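You operate a simulated robot arm through the tools that you are given. There is no shell and no other tool.

Carry out the task below with a simulated robot arm. There is one attempt and no reset: what you move stays moved.

## Task
Swap the spring in the press for the 60 N/mm one.
Fine: swing the yellow fork aside and leave it there; rest the disc on the bench meanwhile and put it back on top; the old spring goes on the black mat; shut the guard again; the spare disc and springs stay. Set down upright: spring.

Only the result counts: the job must be done as asked and must still hold three seconds after the hand-in. Knocking over, shifting, dropping, spilling or breaking anything else fails it.

## Robot
A 7-joint arm with a two-finger parallel gripper, fixed in place. Base frame: the origin is at the foot of the arm, x ahead of it, y to its left, z up. Units: mm, degrees, N and s.
With the tool pointing down near the work surface it reaches from about 300 to 720 mm from the base axis. Its first joint turns from -166.0 to 166.0 degrees. Payload 3.43 kg.
The TCP is the grasp point between the finger pads, 34 mm short of the fingertips. In the tool frame z runs along the fingers and y along their closing line. Largest opening 128 mm; finger width 24, thickness 12; the body of the gripper, 48 by 130 mm, starts 96 mm behind the TCP.
Orientation is that of the tool frame in the base frame, as a unit quaternion [w, x, y, z]. With the fingers straight down and closing along the base's y, the tool's x points along the base's -x, its y along +y and its z along -z.

## Interface
- The arm moves only by the tool servo_tool. Its arguments are lists of equal length, an entry for each row: "xyz": the shift along the tool's x, y, z in mm, a list of three; "angular": the turn, a rotation vector about the tool's x, y, z in degrees, a list of three; "fingers": the opening in per cent of the stroke, from 0 (shut) to 100 (fully open). In form: {"xyz": [[dx, dy, dz], ...], "angular": [[ax, ay, az], ...], "fingers": [fingers, ...]}. A call has 1 to 20 rows; each row is the pose to reach, as a shift and turn from the pose commanded when the call began, along the tool's axes at that moment. Rows are played at 5 a second. More than 50 mm and 8.6 degrees between two rows, or a gripper value outside its range, and nothing of the call is played. Where a pose cannot be reached the arm comes as near as it can. A force on the tool above 40 N (or 10 N above the force at the start of the call, whichever is more), or a blocked arm, ends the call early, and 0.2 s more pass. Each finger travels about 108 mm/s and halts on what it meets, pressing with about 29 N; the grip force reading is that of the motor and also rises with nothing between the fingers. The clock runs only during rows and for 0.2 s after the last one: add rows that repeat a pose to give the fingers time. It gives the time, the measured TCP pose, the force on the tool (base axes), the opening and the grip force at its end, in the units of the frame above (readings bear some noise), with the torque about the TCP (base axes, N m) and any sound that the robot's microphone picked up, and new pictures: "pictures" is both (left out), scene, wrist or none.
- Cameras (640 x 400 px; columns grow to the right, rows downward): "scene" is fixed at [221.3, 500, 1761.9]; the picture's right is [-0.90, -0.43, 0.00], its down [-0.34, 0.71, -0.62] and it looks along [0.26, -0.56, -0.79] (base axes); focal length 317 px, centre (320, 200). "wrist" rides on the gripper at [76, -11, -160] in the tool frame; the picture's right is [0.15, 0.99, 0.00], its down [-0.88, 0.13, -0.46] and it looks along [-0.45, 0.07, 0.89] (tool axes); focal length 234 px, centre (320, 200). There is no depth. A picture from a camera that has moved, and an enlarged one, comes with that camera's place and axes in the base frame and with its lens.
- raise_lower(by): slides the trunk up (or, below 0, down) by that many mm; the arm rides with it, the base frame stays. It gives what a move gives, with no picture.
- enlarge(camera, box): a new picture of the part [left, top, right, bottom] of that camera's present view, enlarged. No time passes.
- hand_in(): hands the job in; it is judged then, once.

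Places have to be worked out from the pictures, the camera data and where the tool is seen. Open the gripper and draw the arm clear of the work before you hand the job in, unless the task says otherwise.

The tools are called after "Emit:" as name(argument=value, ...) on one line, values as JSON. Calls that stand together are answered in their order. servo_tool: Moves the arm, as the interface text tells. Its arguments: {"type":"object","properties":{"xyz":{"type":"array","items":{"type":"array","items":{"type":"number"}}},"angular":{"type":"array","items":{"type":"array","items":{"type":"number"}}},"fingers":{"type":"array","items":{"type":"number"}},"pictures":{"type":"string","enum":["both","scene","wrist","none"]}},"required":["xyz","angular","fingers"]} The other tools are called the same way: raise_lower (by) slides the trunk up or down; enlarge (camera, box) takes an enlarged picture of a part of a camera's view; hand_in () hands the job in.

At the start:

```text
clock: 0.0
ee_pos: [405.5, -119.3, 1369.9]
orientation: [0.0, 0.0, 1.0, 0.0]
contact_force: [-0.2, 0.5, 0.1]
torque: [-0.02, -0.02, 0.02]
grip_width: 127.9
finger_force: 0.1
trunk travel left (down, up): [-275.0, 49.0]
```

scene: 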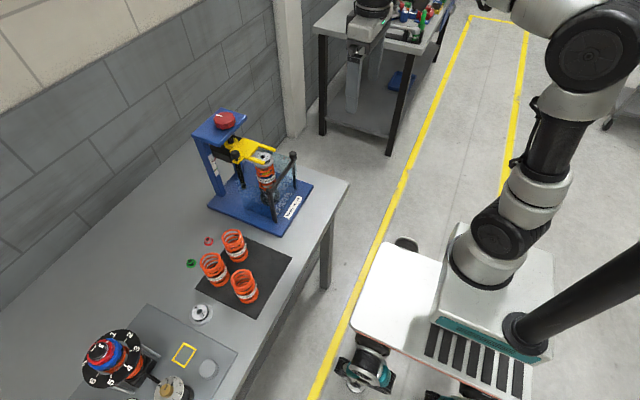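
wrist: 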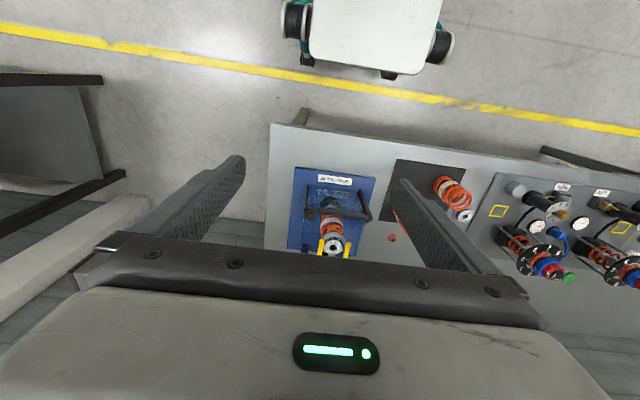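

I start by looking closely at the press, the springs, and the bench in the scene camera.

Emit:
enlarge(camera="scene", box=[180, 90, 340, 250])

Emit:
enlarge(camera="scene", box=[160, 210, 300, 330])

Emit:
enlarge(camera="wrist", box=[260, 140, 500, 290])

```text
2.50 times, centred on (260, 170) of scene
camera zoom: at [221.3, 500.0, 1761.9], right [-0.9, -0.43, 0.0], down [-0.34, 0.71, -0.62], along [0.26, -0.56, -0.79], focal length 792 px, centre (470, 275)
```

zoom: 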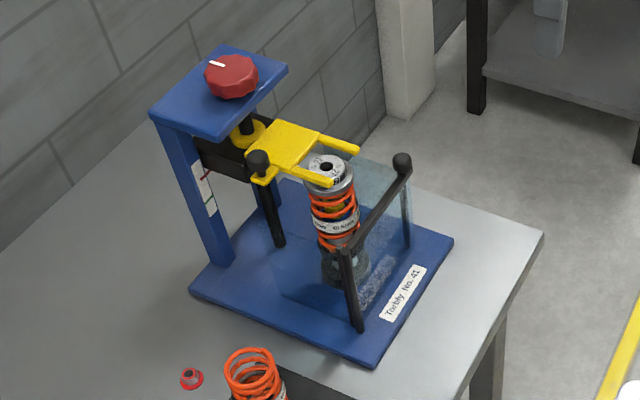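

```text
3.33 times, centred on (230, 270) of scene
camera zoom: at [221.3, 500.0, 1761.9], right [-0.9, -0.43, 0.0], down [-0.34, 0.71, -0.62], along [0.26, -0.56, -0.79], focal length 1057 px, centre (620, -33)
```

zoom: 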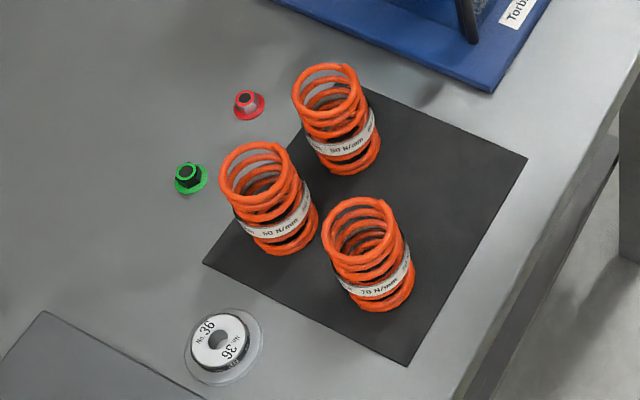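

```text
2.67 times, centred on (380, 215) of wrist
camera zoom: at [329.1, -132.1, 1530.0], right [-0.15, 0.99, 0.0], down [0.88, 0.13, 0.46], along [0.45, 0.07, -0.89], focal length 624 px, centre (160, 160)
```

zoom: 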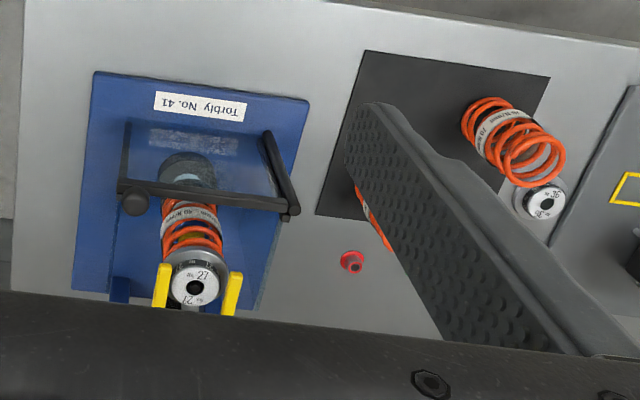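

The disc in the press sits around (668, -49, 1093) and the bench near z≈880. I take closer looks at the press parts to understand the fork and the guard.

Emit:
enlarge(camera="scene", box=[225, 125, 305, 175])

Emit:
enlarge(camera="scene", box=[230, 170, 320, 226])

Emit:
enlarge(camera="wrist", box=[280, 160, 390, 260])

Emit:
enlarge(camera="scene", box=[190, 225, 270, 310])

```text
8.00 times, centred on (265, 150) of scene
camera zoom: at [221.3, 500.0, 1761.9], right [-0.9, -0.43, 0.0], down [-0.34, 0.71, -0.62], along [0.26, -0.56, -0.79], focal length 2536 px, centre (760, 600)
```

zoom: 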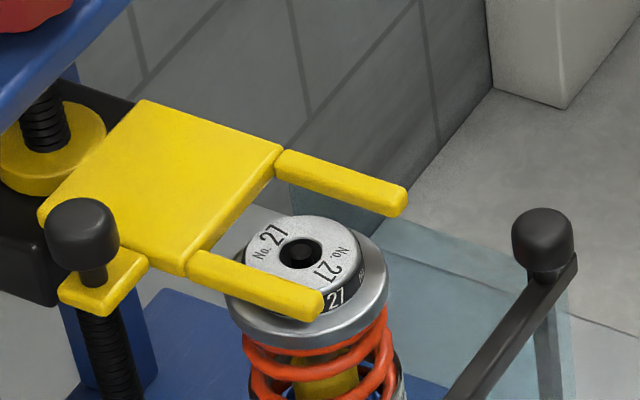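

```text
7.11 times, centred on (275, 198) of scene
camera zoom: at [221.3, 500.0, 1761.9], right [-0.9, -0.43, 0.0], down [-0.34, 0.71, -0.62], along [0.26, -0.56, -0.79], focal length 2254 px, centre (640, 214)
```

zoom: 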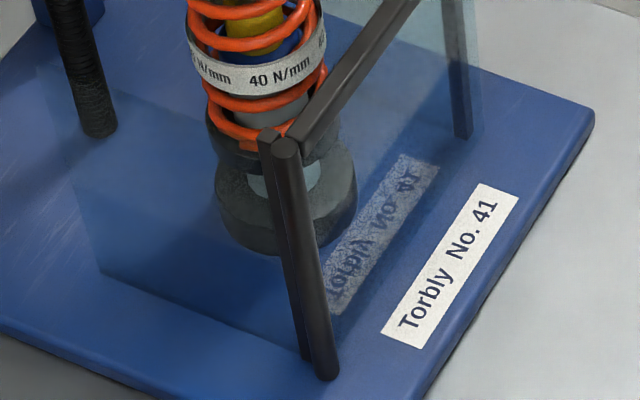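

```text
4.00 times, centred on (335, 210) of wrist
camera zoom: at [329.1, -132.1, 1530.0], right [-0.15, 0.99, 0.0], down [0.88, 0.13, 0.46], along [0.45, 0.07, -0.89], focal length 937 px, centre (260, 160)
```

zoom: 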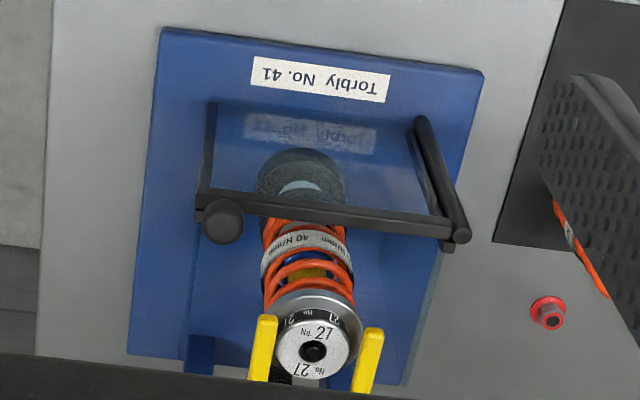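

```text
4.71 times, centred on (230, 268) of scene
camera zoom: at [221.3, 500.0, 1761.9], right [-0.9, -0.43, 0.0], down [-0.34, 0.71, -0.62], along [0.26, -0.56, -0.79], focal length 1492 px, centre (744, -118)
```

zoom: 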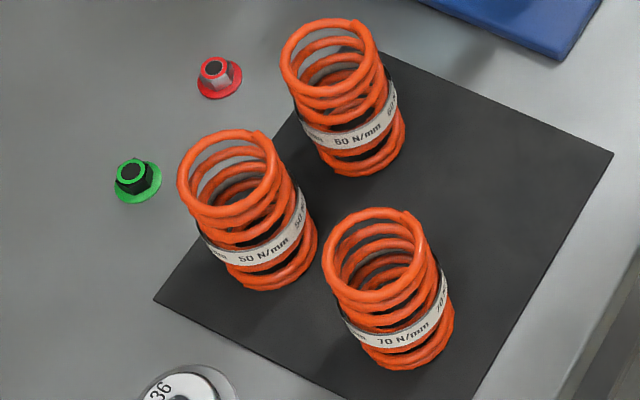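

The disc in the press is No. 27 on a 40 N/mm spring. I read the labels of the three springs up close to find the 60 N/mm one.

Emit:
enlarge(camera="scene", box=[222, 228, 252, 266])

Emit:
enlarge(camera="scene", box=[200, 250, 232, 290])

Emit:
enlarge(camera="scene", box=[60, 290, 300, 400])

Emit:
enlarge(camera="scene", box=[190, 100, 270, 210])

```text
10.53 times, centred on (237, 247) of scene
camera zoom: at [221.3, 500.0, 1761.9], right [-0.9, -0.43, 0.0], down [-0.34, 0.71, -0.62], along [0.26, -0.56, -0.79], focal length 3337 px, centre (1194, -295)
```

zoom: 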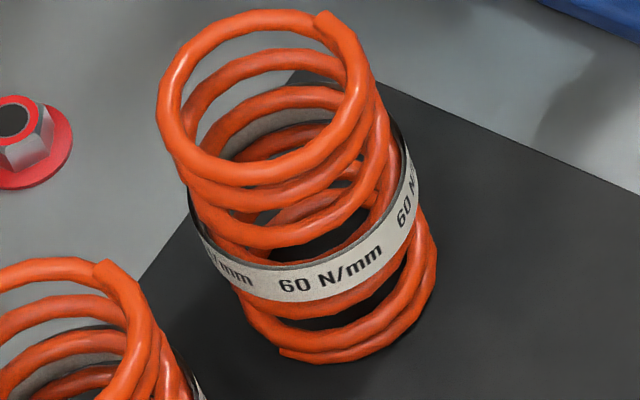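

```text
10.00 times, centred on (216, 270) of scene
camera zoom: at [221.3, 500.0, 1761.9], right [-0.9, -0.43, 0.0], down [-0.34, 0.71, -0.62], along [0.26, -0.56, -0.79], focal length 3170 px, centre (1360, -500)
```

zoom: 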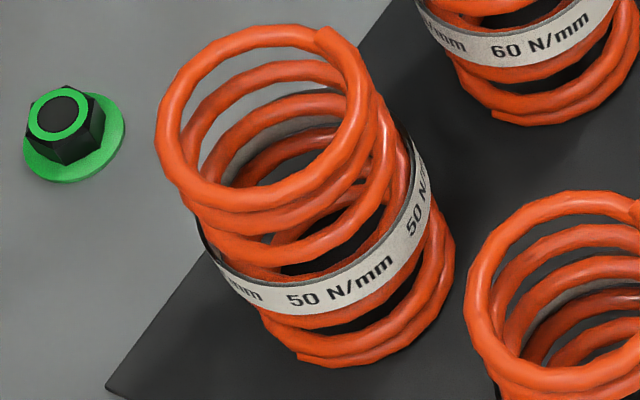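

```text
2.67 times, centred on (180, 345) of scene
camera zoom: at [221.3, 500.0, 1761.9], right [-0.9, -0.43, 0.0], down [-0.34, 0.71, -0.62], along [0.26, -0.56, -0.79], focal length 845 px, centre (693, -187)
```

zoom: 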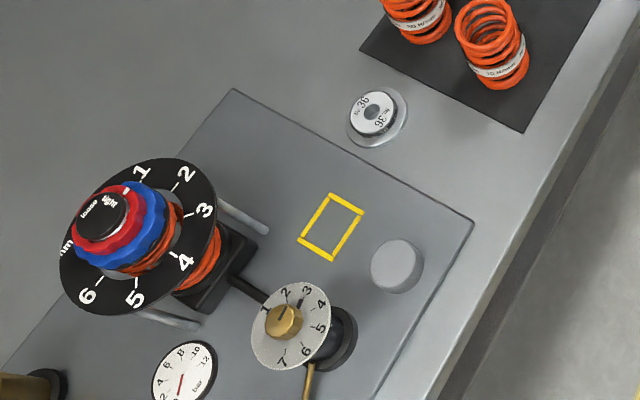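

```text
3.64 times, centred on (230, 155) of scene
camera zoom: at [221.3, 500.0, 1761.9], right [-0.9, -0.43, 0.0], down [-0.34, 0.71, -0.62], along [0.26, -0.56, -0.79], focal length 1153 px, centre (647, 364)
```

zoom: 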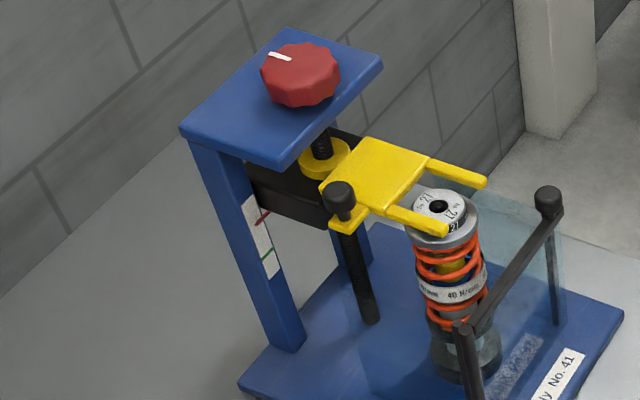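

The 60 N/mm spring is the one nearest the press (about (647,177), top ~977). I move the wrist camera nearer to the press, staying well above it, to see the fork pivot and the guard.

Emit:
servo_tool(xyz=[[-30, 14, 14], [-62, 28, 28], [-93, 42, 42], [-124, 56, 56], [-155, 70, 70], [-155, 70, 70]], angular=[[0, 0, 0], [0, 0, 0], [0, 0, 0], [0, 0, 0], [0, 0, 0], [0, 0, 0]], fingers=[100, 100, 100, 100, 100, 100])

```text
clock: 1.4
ee_pos: [562.5, -49.1, 1301.9]
orientation: [0.0, -0.001, 1.0, 0.0]
contact_force: [0.1, 0.0, 0.5]
torque: [0.02, 0.03, 0.03]
grip_width: 128.0
finger_force: 0.2
trunk travel left (down, up): [-275.0, 49.0]
camera wrist: at [485.9, -61.6, 1461.1], right [-0.15, 0.99, 0.0], down [0.88, 0.13, 0.46], along [0.45, 0.07, -0.89], focal length 234 px, centre (320, 200)
```

scene: 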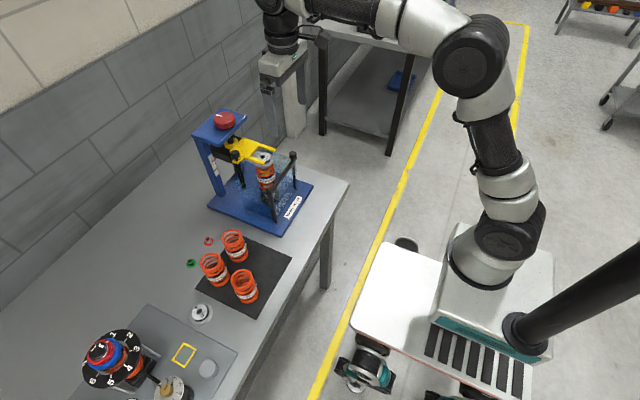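
wrist: 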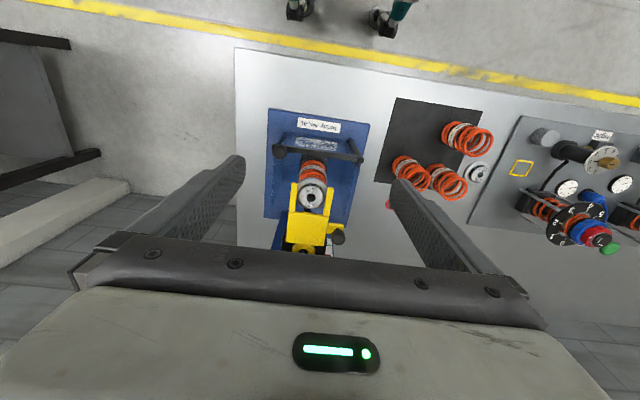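

The press is now centred in the wrist view. I enlarge it there to study the fork and the guard from above.

Emit:
enlarge(camera="wrist", box=[255, 165, 365, 255])

Emit:
enlarge(camera="wrist", box=[255, 95, 385, 185])

Emit:
enlarge(camera="wrist", box=[370, 90, 510, 210])

```text
4.44 times, centred on (310, 210) of wrist
camera zoom: at [485.9, -61.6, 1461.1], right [-0.15, 0.99, 0.0], down [0.88, 0.13, 0.46], along [0.45, 0.07, -0.89], focal length 1041 px, centre (364, 156)
```

zoom: 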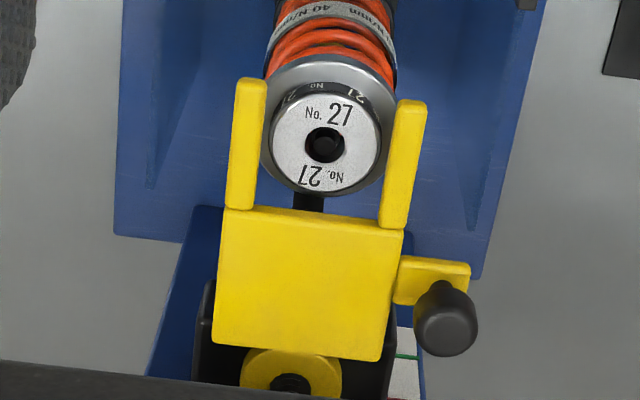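

```text
4.44 times, centred on (320, 140) of wrist
camera zoom: at [485.9, -61.6, 1461.1], right [-0.15, 0.99, 0.0], down [0.88, 0.13, 0.46], along [0.45, 0.07, -0.89], focal length 1041 px, centre (320, 467)
```

zoom: 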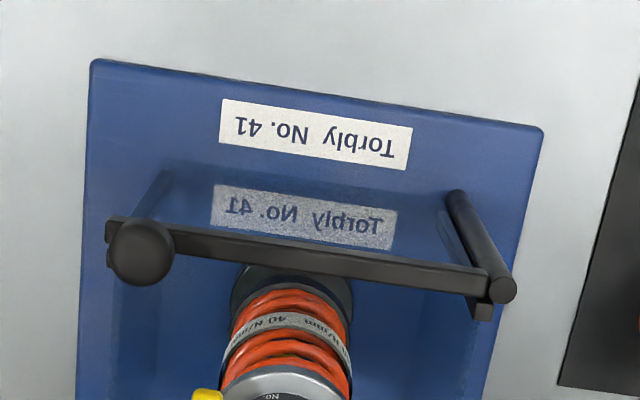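

```text
3.33 times, centred on (440, 150) of wrist
camera zoom: at [485.9, -61.6, 1461.1], right [-0.15, 0.99, 0.0], down [0.88, 0.13, 0.46], along [0.45, 0.07, -0.89], focal length 781 px, centre (-80, 367)
```

zoom: 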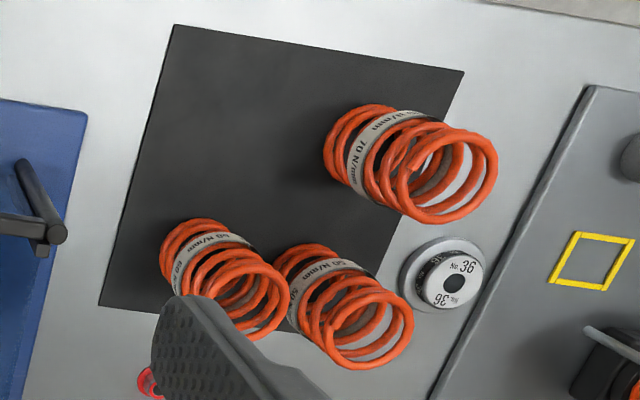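

The black threaded rod is the lead screw; the fork has a knob on a tab at its +y side and seems to pivot around the screw. I tilt the tool 45° and back off to look at the press nearly horizontally, to judge heights of fork, disc and guard.

Emit:
servo_tool(xyz=[[12, 1, 19], [24, 3, 38], [36, 4, 57], [48, 5, 76], [60, 6, 95], [71, 8, 114], [82, 9, 132], [82, 9, 132]], angular=[[0, -6.4, 0], [0, -12.8, 0], [0, -19.2, 0], [0, -25.6, 0], [0, -32, 0], [0, -38.4, 0], [0, -45, 0], [0, -45, 0]], fingers=[100, 100, 100, 100, 100, 100, 100, 100])

```text
clock: 3.2
ee_pos: [483.5, -38.1, 1177.3]
orientation: [0.375, -0.004, 0.927, 0.008]
contact_force: [-0.2, 0.2, 0.0]
torque: [0.01, 0.0, -0.01]
grip_width: 128.0
finger_force: 0.0
out of reach, approached as far as the arm can: row 7, 8
trunk travel left (down, up): [-275.0, 49.0]
camera wrist: at [317.5, -51.8, 1237.6], right [-0.12, 0.99, -0.09], down [0.31, 0.12, 0.94], along [0.94, 0.08, -0.32], focal length 234 px, centre (320, 200)
```

scene: 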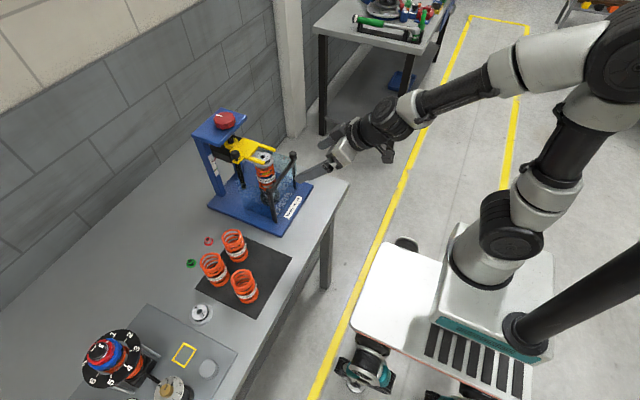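
wrist: 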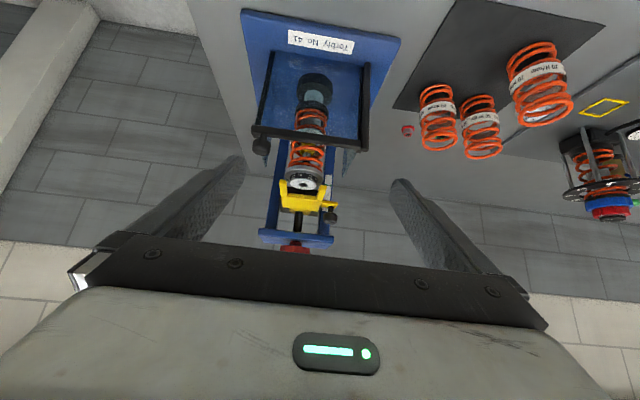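

The view is upside down (picture down is base up) but useful. I enlarge the press.

Emit:
enlarge(camera="wrist", box=[255, 140, 355, 250])

Emit:
enlarge(camera="wrist", box=[235, 10, 405, 160])

Emit:
enlarge(camera="wrist", box=[275, 170, 345, 220])

```text
3.64 times, centred on (305, 195) of wrist
camera zoom: at [317.5, -51.8, 1237.6], right [-0.12, 0.99, -0.09], down [0.31, 0.12, 0.94], along [0.94, 0.08, -0.32], focal length 852 px, centre (374, 218)
```

zoom: 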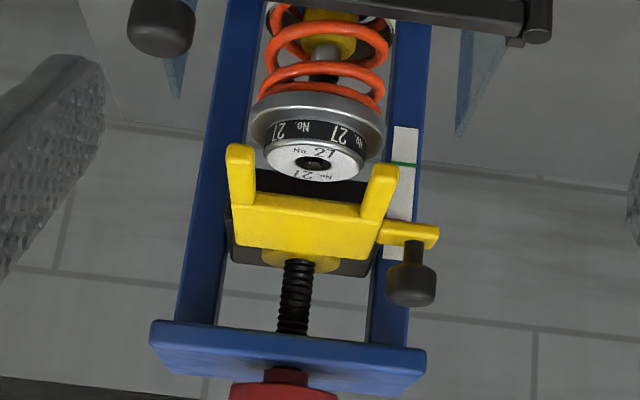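

```text
2.67 times, centred on (320, 85) of wrist
camera zoom: at [317.5, -51.8, 1237.6], right [-0.12, 0.99, -0.09], down [0.31, 0.12, 0.94], along [0.94, 0.08, -0.32], focal length 624 px, centre (320, 507)
```

zoom: 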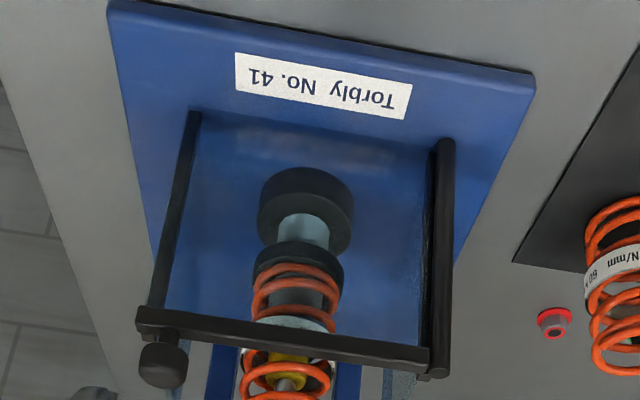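

```text
8.00 times, centred on (310, 195) of wrist
camera zoom: at [317.5, -51.8, 1237.6], right [-0.12, 0.99, -0.09], down [0.31, 0.12, 0.94], along [0.94, 0.08, -0.32], focal length 1873 px, centre (400, 240)
```

zoom: 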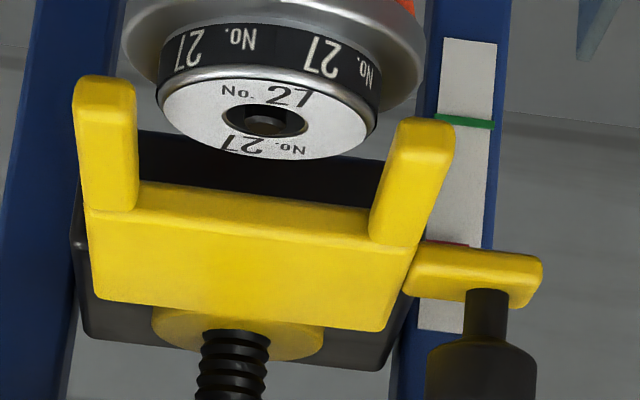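

The fork's tines lie a few millimetres above the disc's hub (top ≈1097), so it can swing horizontally. I look at the spring seat and the centre mandrel in more detail.

Emit:
enlarge(camera="wrist", box=[270, 120, 350, 190])

Emit:
enlarge(camera="wrist", box=[270, 65, 350, 135])

Emit:
enlarge(camera="scene", box=[250, 150, 285, 205])

Emit:
enlarge(camera="wrist", box=[400, 40, 640, 180])

```text
5.71 times, centred on (310, 155) of wrist
camera zoom: at [317.5, -51.8, 1237.6], right [-0.12, 0.99, -0.09], down [0.31, 0.12, 0.94], along [0.94, 0.08, -0.32], focal length 1338 px, centre (377, 457)
```

zoom: 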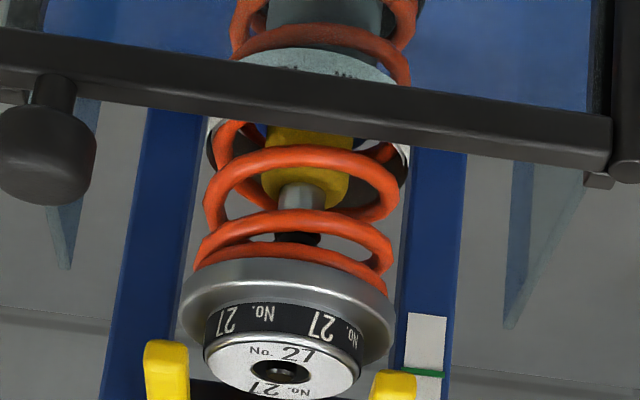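

```text
5.71 times, centred on (310, 100) of wrist
camera zoom: at [317.5, -51.8, 1237.6], right [-0.12, 0.99, -0.09], down [0.31, 0.12, 0.94], along [0.94, 0.08, -0.32], focal length 1338 px, centre (377, 771)
```

zoom: 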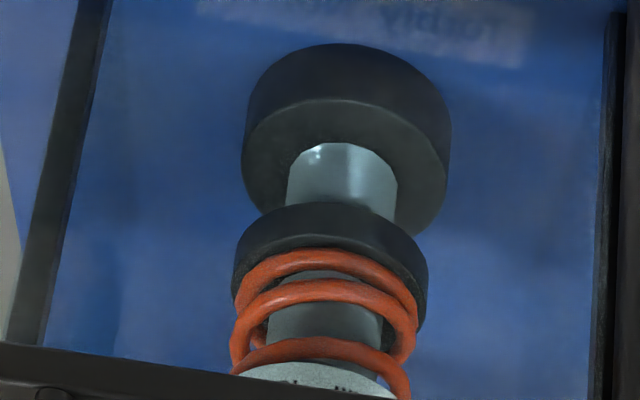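

```text
7.27 times, centred on (268, 178) of scene
camera zoom: at [221.3, 500.0, 1761.9], right [-0.9, -0.43, 0.0], down [-0.34, 0.71, -0.62], along [0.26, -0.56, -0.79], focal length 2306 px, centre (702, 364)
```

zoom: 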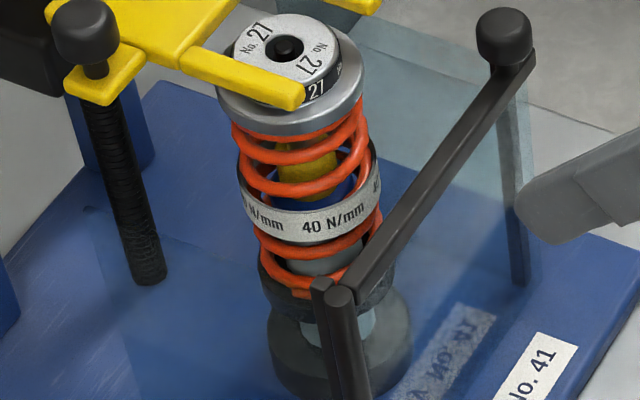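

```text
2.67 times, centred on (520, 110) of wrist
camera zoom: at [317.5, -51.8, 1237.6], right [-0.12, 0.99, -0.09], down [0.31, 0.12, 0.94], along [0.94, 0.08, -0.32], focal length 624 px, centre (-213, 440)
```

zoom: 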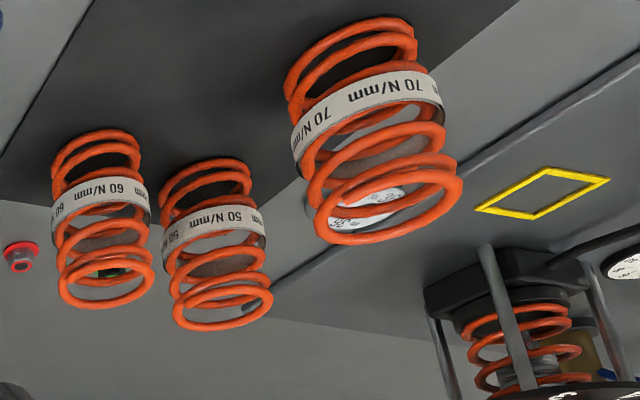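

Geometry so far: guard hinge post ≈(599, 29), guard knob ≈(599, -112, 1064–1090); fork knob ≈(717, 4, 1122–1143), lead screw ≈(777, -49). I straighten the tool to point down above the guard knob, at a safe height.

Emit:
servo_tool(xyz=[[-15, -10, 9], [-30, -20, 18], [-45, -31, 27], [-60, -41, 36], [-75, -51, 45], [-90, -62, 54], [-104.6, -72, 62.2], [-104.6, -72, 62.2]], angular=[[0, 6.4, 0], [0, 12.8, 0], [0, 19.2, 0], [0, 25.6, 0], [0, 32, 0], [0, 38.4, 0], [0, 45, 0], [0, 45, 0]], fingers=[100, 90, 80, 70, 60, 50, 50, 50], pictures="none")

```text
clock: 5.0
ee_pos: [601.6, -108.5, 1207.0]
orientation: [-0.001, 0.0, 1.0, 0.001]
contact_force: [1.2, -0.1, 0.6]
torque: [0.01, 0.04, -0.01]
grip_width: 64.1
finger_force: 0.0
out of reach, approached as far as the arm can: row 1
trunk travel left (down, up): [-275.0, 49.0]
```

The tool is pointing down above the guard knob. I yaw it 90° so the fingers close along base x (the direction the guard knob will move first), and look.

Emit:
servo_tool(xyz=[[0, 0, 0], [0, 0, 0], [0, 0, 0], [0, 0, 0], [0, 0, 0], [1, -1, 0], [2, -2, 0], [2.6, -3, 0], [2.6, -3.5, 0], [2.6, -3.5, 0], [2.6, -3.5, 0], [2.6, -3.5, 0]], angular=[[0, 0, -8.2], [0, 0, -16.4], [0, 0, -24.6], [0, 0, -32.8], [0, 0, -41], [0, 0, -49.2], [0, 0, -57.4], [0, 0, -65.6], [0, 0, -73.8], [0, 0, -82], [0, 0, -90], [0, 0, -90]], fingers=[50, 50, 50, 50, 50, 50, 50, 50, 50, 50, 50, 50])

```text
clock: 7.6
ee_pos: [599.1, -113.6, 1205.9]
orientation: [-0.001, 0.708, -0.706, 0.0]
contact_force: [0.1, 0.1, 0.2]
torque: [0.0, 0.0, 0.05]
grip_width: 64.2
finger_force: 0.1
trunk travel left (down, up): [-275.0, 49.0]
camera wrist: at [610.4, -188.6, 1365.2], right [-0.99, -0.15, 0.0], down [-0.13, 0.88, 0.46], along [-0.07, 0.45, -0.89], focal length 234 px, centre (320, 200)
```

scene: 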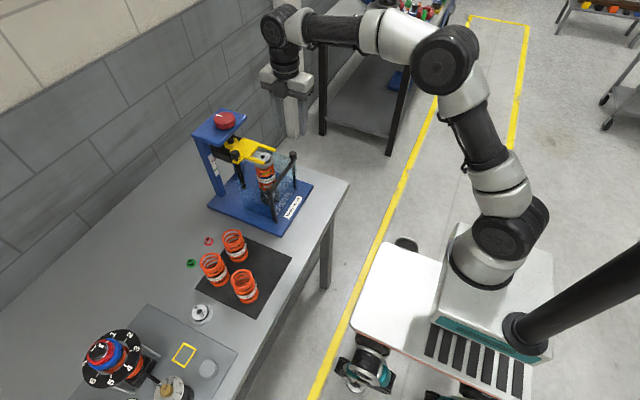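
wrist: 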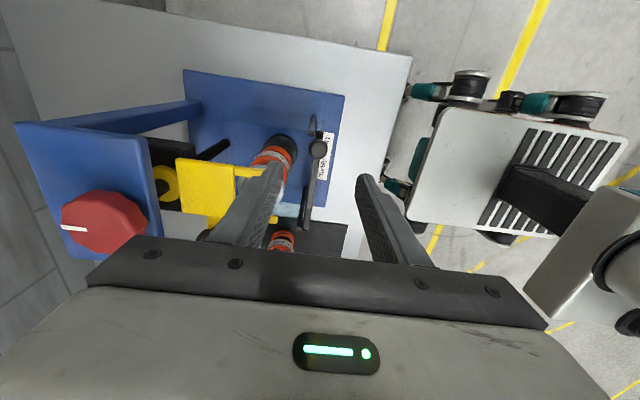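

The guard knob lies below the fingers. I enlarge to refine its position before descending.

Emit:
enlarge(camera="wrist", box=[260, 100, 400, 250])

Emit:
enlarge(camera="wrist", box=[10, 60, 290, 260])

```text
2.67 times, centred on (330, 175) of wrist
camera zoom: at [610.4, -188.6, 1365.2], right [-0.99, -0.15, 0.0], down [-0.13, 0.88, 0.46], along [-0.07, 0.45, -0.89], focal length 624 px, centre (293, 267)
```

zoom: 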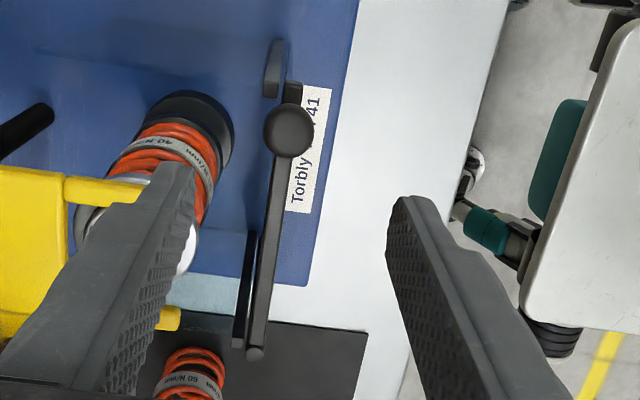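

```text
2.00 times, centred on (150, 160) of wrist
camera zoom: at [610.4, -188.6, 1365.2], right [-0.99, -0.15, 0.0], down [-0.13, 0.88, 0.46], along [-0.07, 0.45, -0.89], focal length 468 px, centre (660, 280)
```

zoom: 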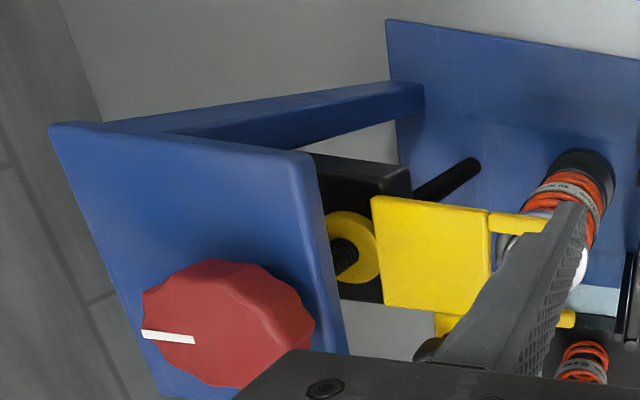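

Knob centre refined to ≈(600, -114), hinge ≈(600, 28). I descend so that the fingertips straddle the knob (tips ≈1070) without closing yet.

Emit:
servo_tool(xyz=[[0, 1, 25], [0, 1, 50], [0, 1, 75], [0, 1, 92], [0, 1, 102], [0, 1, 102]], angular=[[0, 0, 0], [0, 0, 0], [0, 0, 0], [0, 0, 0], [0, 0, 0], [0, 0, 0]], fingers=[50, 50, 50, 45, 40, 40])

```text
clock: 9.0
ee_pos: [598.2, -112.9, 1104.6]
orientation: [0.0, -0.707, 0.707, 0.0]
contact_force: [-0.1, -0.3, -0.3]
torque: [0.01, 0.0, -0.01]
grip_width: 51.2
finger_force: 0.0
trunk travel left (down, up): [-275.0, 49.0]
camera wrist: at [608.3, -189.3, 1263.7], right [-0.99, -0.15, 0.0], down [-0.13, 0.88, 0.46], along [-0.07, 0.45, -0.89], focal length 234 px, centre (320, 200)
```

scene: 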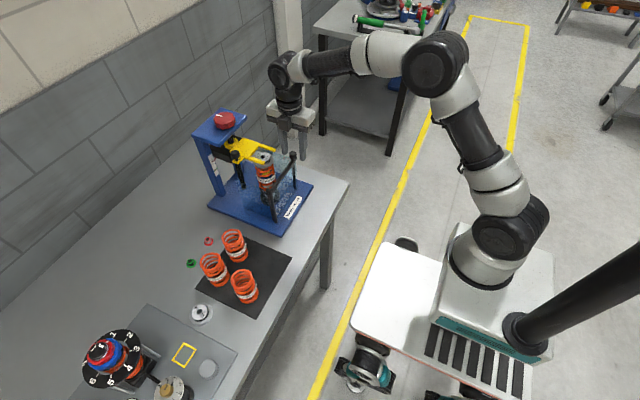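
wrist: 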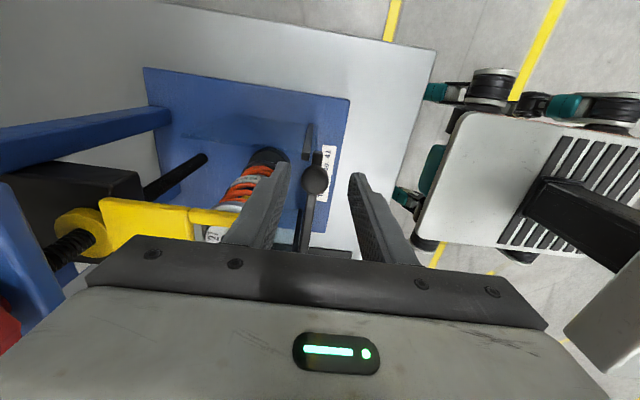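

The knob appears between the fingertips. I check closely before closing.

Emit:
enlarge(camera="wrist", box=[220, 110, 420, 260])

Emit:
enlarge(camera="scene", box=[225, 90, 345, 190])

```text
2.67 times, centred on (320, 185) of wrist
camera zoom: at [608.3, -189.3, 1263.7], right [-0.99, -0.15, 0.0], down [-0.13, 0.88, 0.46], along [-0.07, 0.45, -0.89], focal length 624 px, centre (320, 240)
```

zoom: 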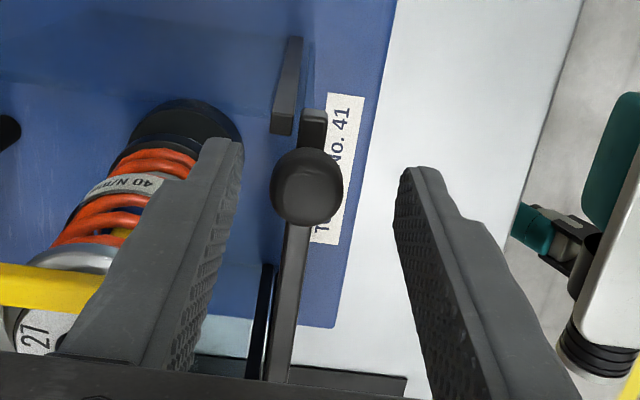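

```text
4.00 times, centred on (285, 140) of scene
camera zoom: at [221.3, 500.0, 1761.9], right [-0.9, -0.43, 0.0], down [-0.34, 0.71, -0.62], along [0.26, -0.56, -0.79], focal length 1268 px, centre (460, 440)
```

zoom: 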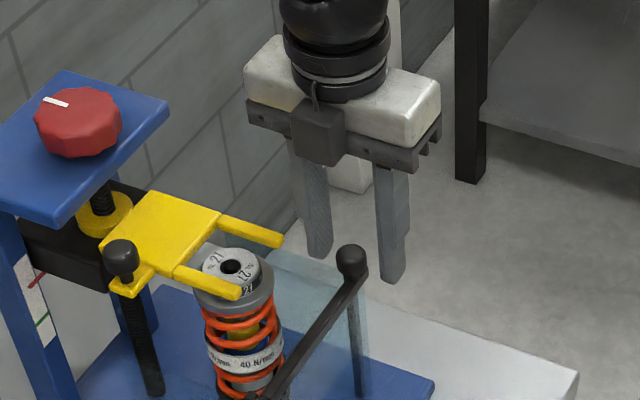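

The fingertips' midpoint coincides with the knob. I close the fingers on it.

Emit:
servo_tool(xyz=[[0, 0, 0], [0, 0, 0], [0, 0, 0], [0, 0, 0]], angular=[[0, 0, 0], [0, 0, 0], [0, 0, 0], [0, 0, 0]], fingers=[25, 10, 0, 0], pictures="wrist")

```text
clock: 10.0
ee_pos: [597.6, -112.8, 1104.7]
orientation: [0.0, 0.707, -0.707, -0.001]
contact_force: [0.6, -0.5, -1.2]
torque: [-0.07, 0.0, 0.09]
grip_width: 23.2
finger_force: 45.1
trunk travel left (down, up): [-275.0, 49.0]
camera wrist: at [608.3, -189.3, 1263.9], right [-0.99, -0.15, 0.0], down [-0.13, 0.88, 0.46], along [-0.07, 0.45, -0.89], focal length 234 px, centre (320, 200)
```

wrist: 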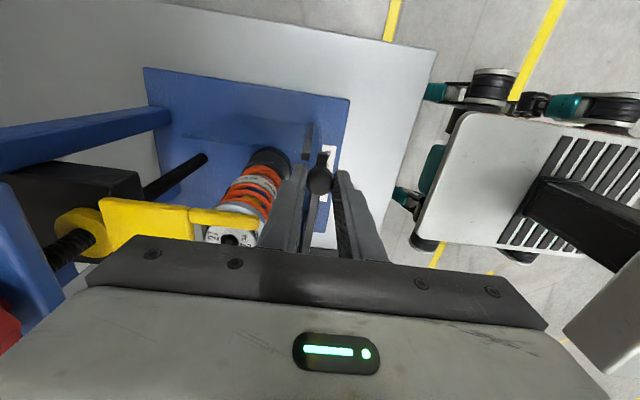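

Gripped at 23.2 mm width. I swing it gently the first 16° about the hinge, turning the gripper with it, to feel for resistance.

Emit:
servo_tool(xyz=[[-0.34, 9.8, 0], [-1.37, 19.6, 0], [-3.1, 29.3, 0], [-5.46, 38.9, 0], [-5.46, 38.9, 0]], angular=[[0, 0, 4], [0, 0, 8], [0, 0, 12], [0, 0, 16], [0, 0, 16]], fingers=[0, 0, 0, 0, 0])

```text
clock: 11.2
ee_pos: [559.6, -105.5, 1105.4]
orientation: [0.0, -0.602, 0.799, 0.0]
contact_force: [-0.2, 1.7, -0.7]
torque: [-0.16, 0.01, 0.06]
grip_width: 23.2
finger_force: 45.1
trunk travel left (down, up): [-275.0, 49.0]
camera wrist: at [548.0, -183.0, 1263.8], right [-0.99, 0.13, 0.0], down [0.12, 0.88, 0.46], along [0.06, 0.45, -0.89], focal length 234 px, centre (320, 200)
```

scene: 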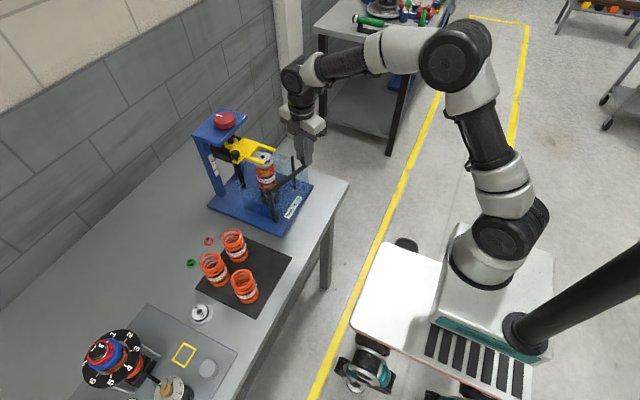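
wrist: 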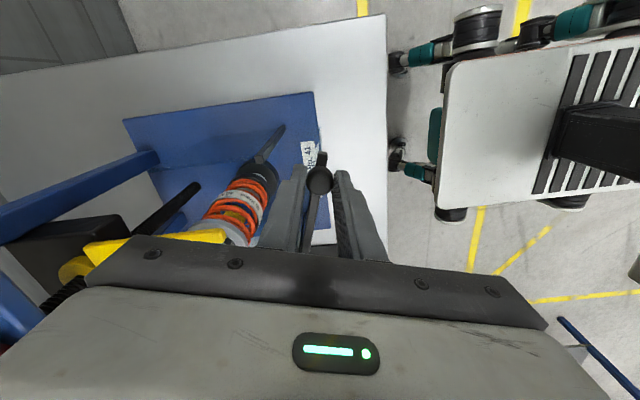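

The guard swings freely with nearly no force. I continue the arc to about 96° open.

Emit:
servo_tool(xyz=[[-1.4, 19.6, 0], [-5.5, 38.9, 0], [-12.2, 57.3, 0], [-21.4, 74.7, 0], [-33.0, 90.6, 0], [-46.7, 104.8, 0], [-62.2, 116.9, 0], [-79.2, 126.7, 0], [-97.4, 134.1, 0], [-107, 136.9, 0], [-116.5, 138.9, 0], [-116.5, 138.9, 0]], angular=[[0, 0, 8], [0, 0, 16], [0, 0, 24], [0, 0, 32], [0, 0, 40], [0, 0, 48], [0, 0, 56], [0, 0, 64], [0, 0, 72], [0, 0, 76], [0, 0, 80], [0, 0, 80]], fingers=[0, 0, 0, 0, 0, 0, 0, 0, 0, 0, 0, 0])

```text
clock: 13.8
ee_pos: [458.3, 42.7, 1104.8]
orientation: [0.002, 0.052, 0.999, 0.0]
contact_force: [11.4, -0.8, 14.3]
torque: [-0.17, -0.98, -0.08]
grip_width: 23.1
finger_force: 44.8
trunk travel left (down, up): [-275.0, 49.0]
camera wrist: at [380.5, 39.0, 1263.6], right [-0.04, 1.0, 0.0], down [0.89, 0.04, 0.46], along [0.46, 0.02, -0.89], focal length 234 px, centre (320, 200)
```

scene: 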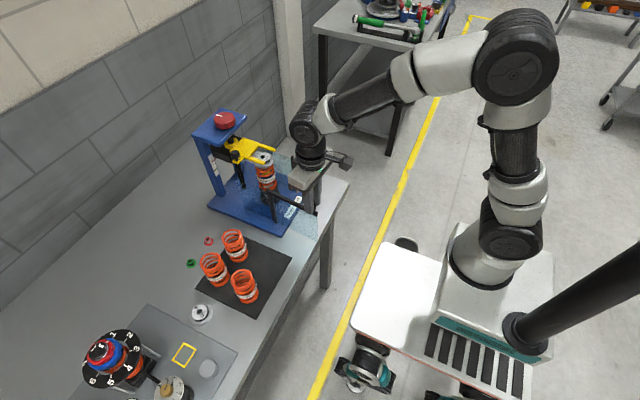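
wrist: 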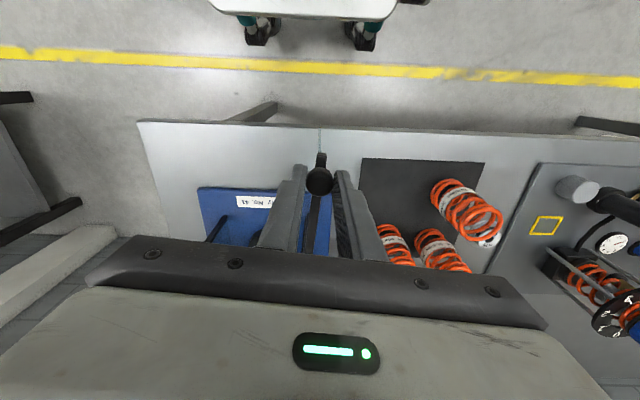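

The guard is open ~96° with a small residual force. I open the fingers and raise straight up.

Emit:
servo_tool(xyz=[[0, 0, 0], [0, 0, 0], [0, 0, 0], [0, 0, -25], [0, 0, -60], [0, 0, -100], [0, 0, -130], [0, 0, -130]], angular=[[0, 0, 0], [0, 0, 0], [0, 0, 0], [0, 0, 0], [0, 0, 0], [0, 0, 0], [0, 0, 0], [0, 0, 0]], fingers=[15, 30, 40, 40, 40, 40, 40, 40])

```text
clock: 15.6
ee_pos: [459.5, 42.6, 1236.7]
orientation: [-0.001, 0.053, 0.999, 0.0]
contact_force: [0.3, -1.3, 0.7]
torque: [0.04, 0.01, 0.04]
grip_width: 51.4
finger_force: 0.1
trunk travel left (down, up): [-275.0, 49.0]
camera wrist: at [382.7, 38.3, 1394.8], right [-0.04, 1.0, 0.0], down [0.89, 0.04, 0.46], along [0.46, 0.02, -0.89], focal length 234 px, centre (320, 200)
```

scene: 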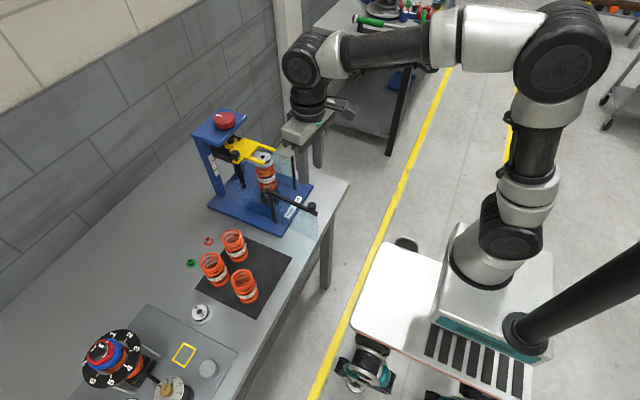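
wrist: 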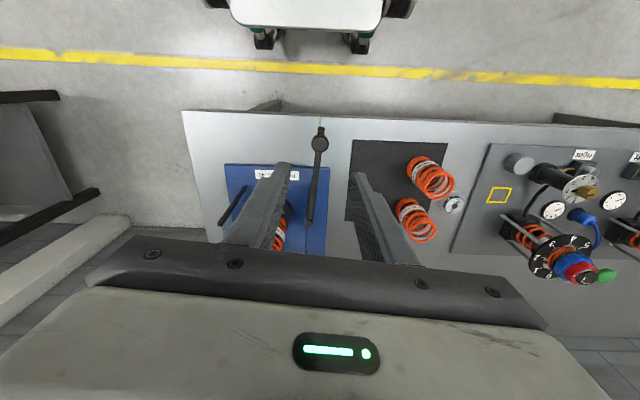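

The guard stays open. I look at the press again to see the remaining posts and the fork.

Emit:
enlarge(camera="scene", box=[190, 110, 330, 240])

Emit:
enlarge(camera="scene", box=[240, 140, 300, 190])

```text
3.08 times, centred on (260, 175) of scene
camera zoom: at [221.3, 500.0, 1761.9], right [-0.9, -0.43, 0.0], down [-0.34, 0.71, -0.62], along [0.26, -0.56, -0.79], focal length 975 px, centre (505, 277)
```

zoom: 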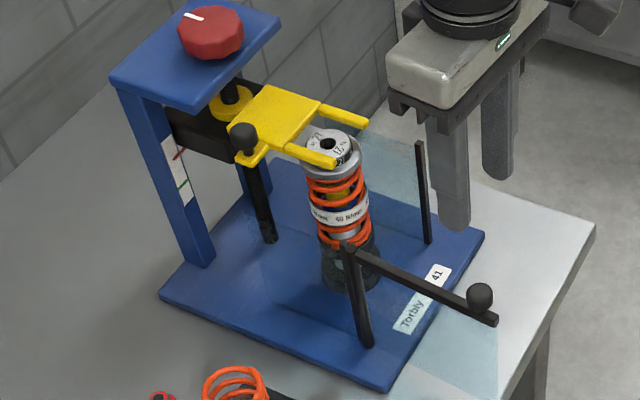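

```text
8.00 times, centred on (270, 165) of scene
camera zoom: at [221.3, 500.0, 1761.9], right [-0.9, -0.43, 0.0], down [-0.34, 0.71, -0.62], along [0.26, -0.56, -0.79], focal length 2536 px, centre (720, 480)
```

zoom: 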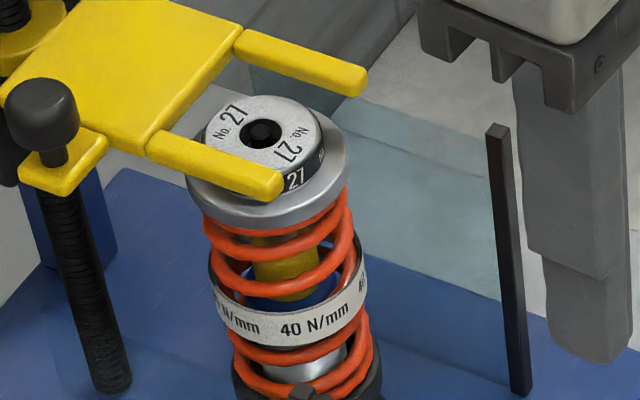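

The fixed posts and side panels remain; the front leaf is open. I move above the fork knob area at z≈1237 with the fingers closing along y, to look before descending.

Emit:
servo_tool(xyz=[[-40, -2, 0], [-85, -4, 0], [-130, -7, 0], [-175, -9, 0], [-215, -12, 0], [-243.2, -13.3, 0], [-243.2, -13.3, 0]], angular=[[0, 0, -1], [0, 0, -2], [0, 0, -3], [0, 0, -4], [0, 0, -5], [0, 0, -6], [0, 0, -6]], fingers=[40, 40, 40, 40, 40, 40, 40])

```text
clock: 17.2
ee_pos: [676.5, 8.4, 1233.1]
orientation: [0.0, 0.0, 1.0, 0.0]
contact_force: [-0.1, 0.3, 0.5]
torque: [0.02, 0.01, 0.04]
grip_width: 51.5
finger_force: 0.0
out of reach, approached as far as the arm can: row 6, 7
trunk travel left (down, up): [-275.0, 49.0]
camera wrist: at [601.4, -3.5, 1391.5], right [-0.15, 0.99, 0.0], down [0.88, 0.13, 0.46], along [0.45, 0.07, -0.89], focal length 234 px, centre (320, 200)
```

scene: 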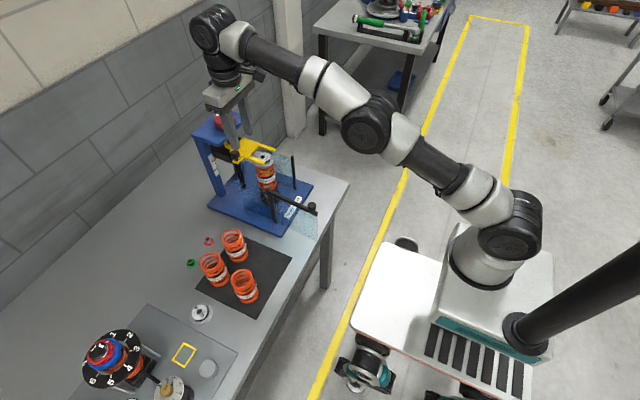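
wrist: 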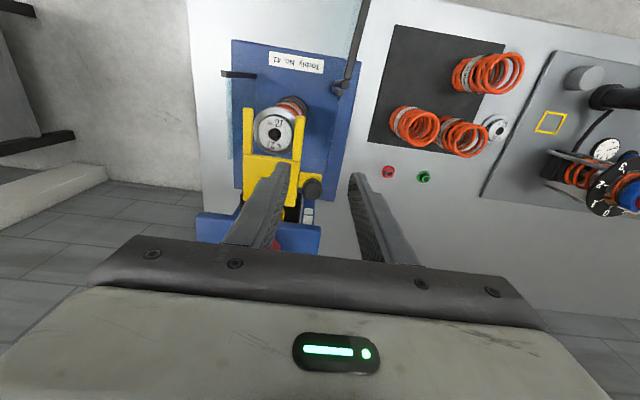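

At this height the arm is at its reach limit (676 mm). I raise the trunk fully to gain reach at fork height.

Emit:
raise_lower(by=48)

Emit:
enlarge(camera="wrist", box=[190, 90, 380, 260])

```text
clock: 18.1
ee_pos: [678.3, 7.5, 1280.0]
orientation: [0.001, 0.0, 1.0, 0.0]
contact_force: [-0.7, -0.8, 0.5]
torque: [0.04, 0.0, 0.01]
grip_width: 51.2
finger_force: 0.1
trunk travel left (down, up): [-323.0, 1.0]
```

```text
2.35 times, centred on (285, 175) of wrist
camera zoom: at [601.9, -3.5, 1439.3], right [-0.15, 0.99, 0.0], down [0.88, 0.13, 0.46], along [0.45, 0.07, -0.89], focal length 551 px, centre (402, 259)
```

zoom: 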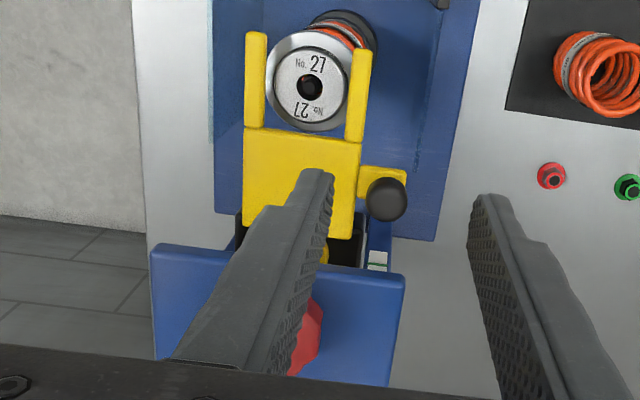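

Fork knob confirmed at ≈(717.5, 5), top plate's front edge at x≈753. I descend towards the knob with a moderate opening, stopping a little high.

Emit:
servo_tool(xyz=[[-10, -1, 30], [-20, -1.5, 60], [-30, -2, 85], [-38.7, -2.5, 105], [-38.7, -2.5, 114], [-38.7, -2.5, 114]], angular=[[0, 0, 0], [0, 0, 0], [0, 0, 0], [0, 0, 0], [0, 0, 0], [0, 0, 0]], fingers=[40, 35, 32, 32, 32, 32])

```text
clock: 19.5
ee_pos: [716.2, 6.1, 1166.5]
orientation: [0.0, 0.001, 1.0, 0.0]
contact_force: [-0.4, 0.1, -0.4]
torque: [-0.01, -0.03, 0.01]
grip_width: 41.2
finger_force: 0.0
out of reach, approached as far as the arm can: row 4
trunk travel left (down, up): [-323.0, 1.0]
camera wrist: at [639.2, -6.3, 1325.5], right [-0.15, 0.99, 0.0], down [0.88, 0.13, 0.46], along [0.45, 0.07, -0.89], focal length 234 px, centre (320, 200)
```

scene: 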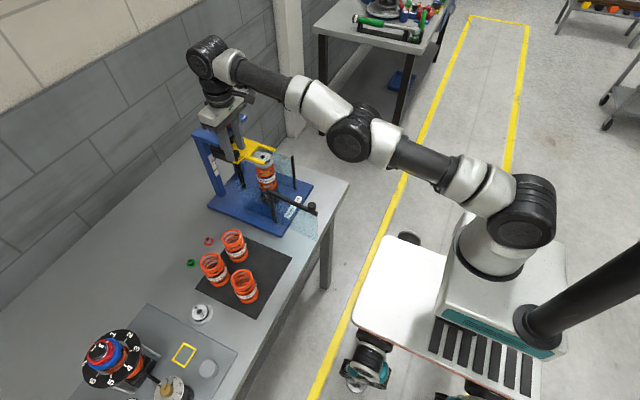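
wrist: 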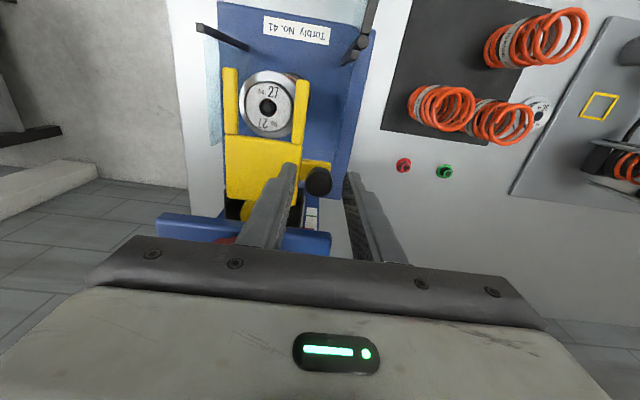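

The knob sits between the fingers. I check closely.

Emit:
enlarge(camera="wrist", box=[215, 110, 415, 250])

Emit:
enlarge(camera="scene", box=[190, 80, 310, 190])

```text
2.86 times, centred on (315, 180) of wrist
camera zoom: at [639.2, -6.3, 1325.5], right [-0.15, 0.99, 0.0], down [0.88, 0.13, 0.46], along [0.45, 0.07, -0.89], focal length 669 px, centre (334, 257)
```

zoom: 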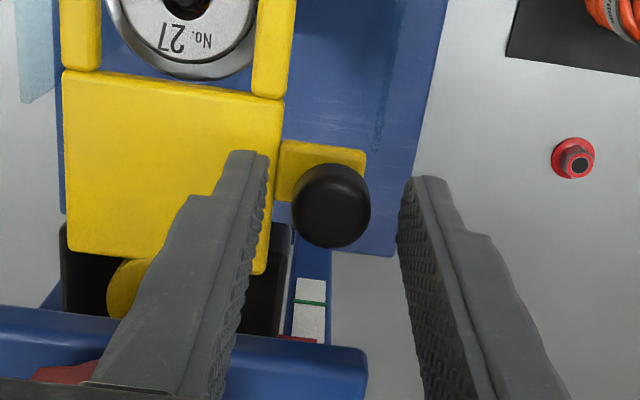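

```text
3.64 times, centred on (250, 135) of scene
camera zoom: at [221.3, 500.0, 1761.9], right [-0.9, -0.43, 0.0], down [-0.34, 0.71, -0.62], along [0.26, -0.56, -0.79], focal length 1153 px, centre (574, 436)
```

zoom: 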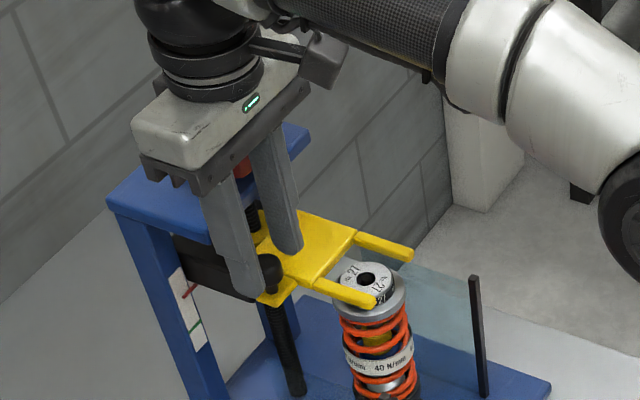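

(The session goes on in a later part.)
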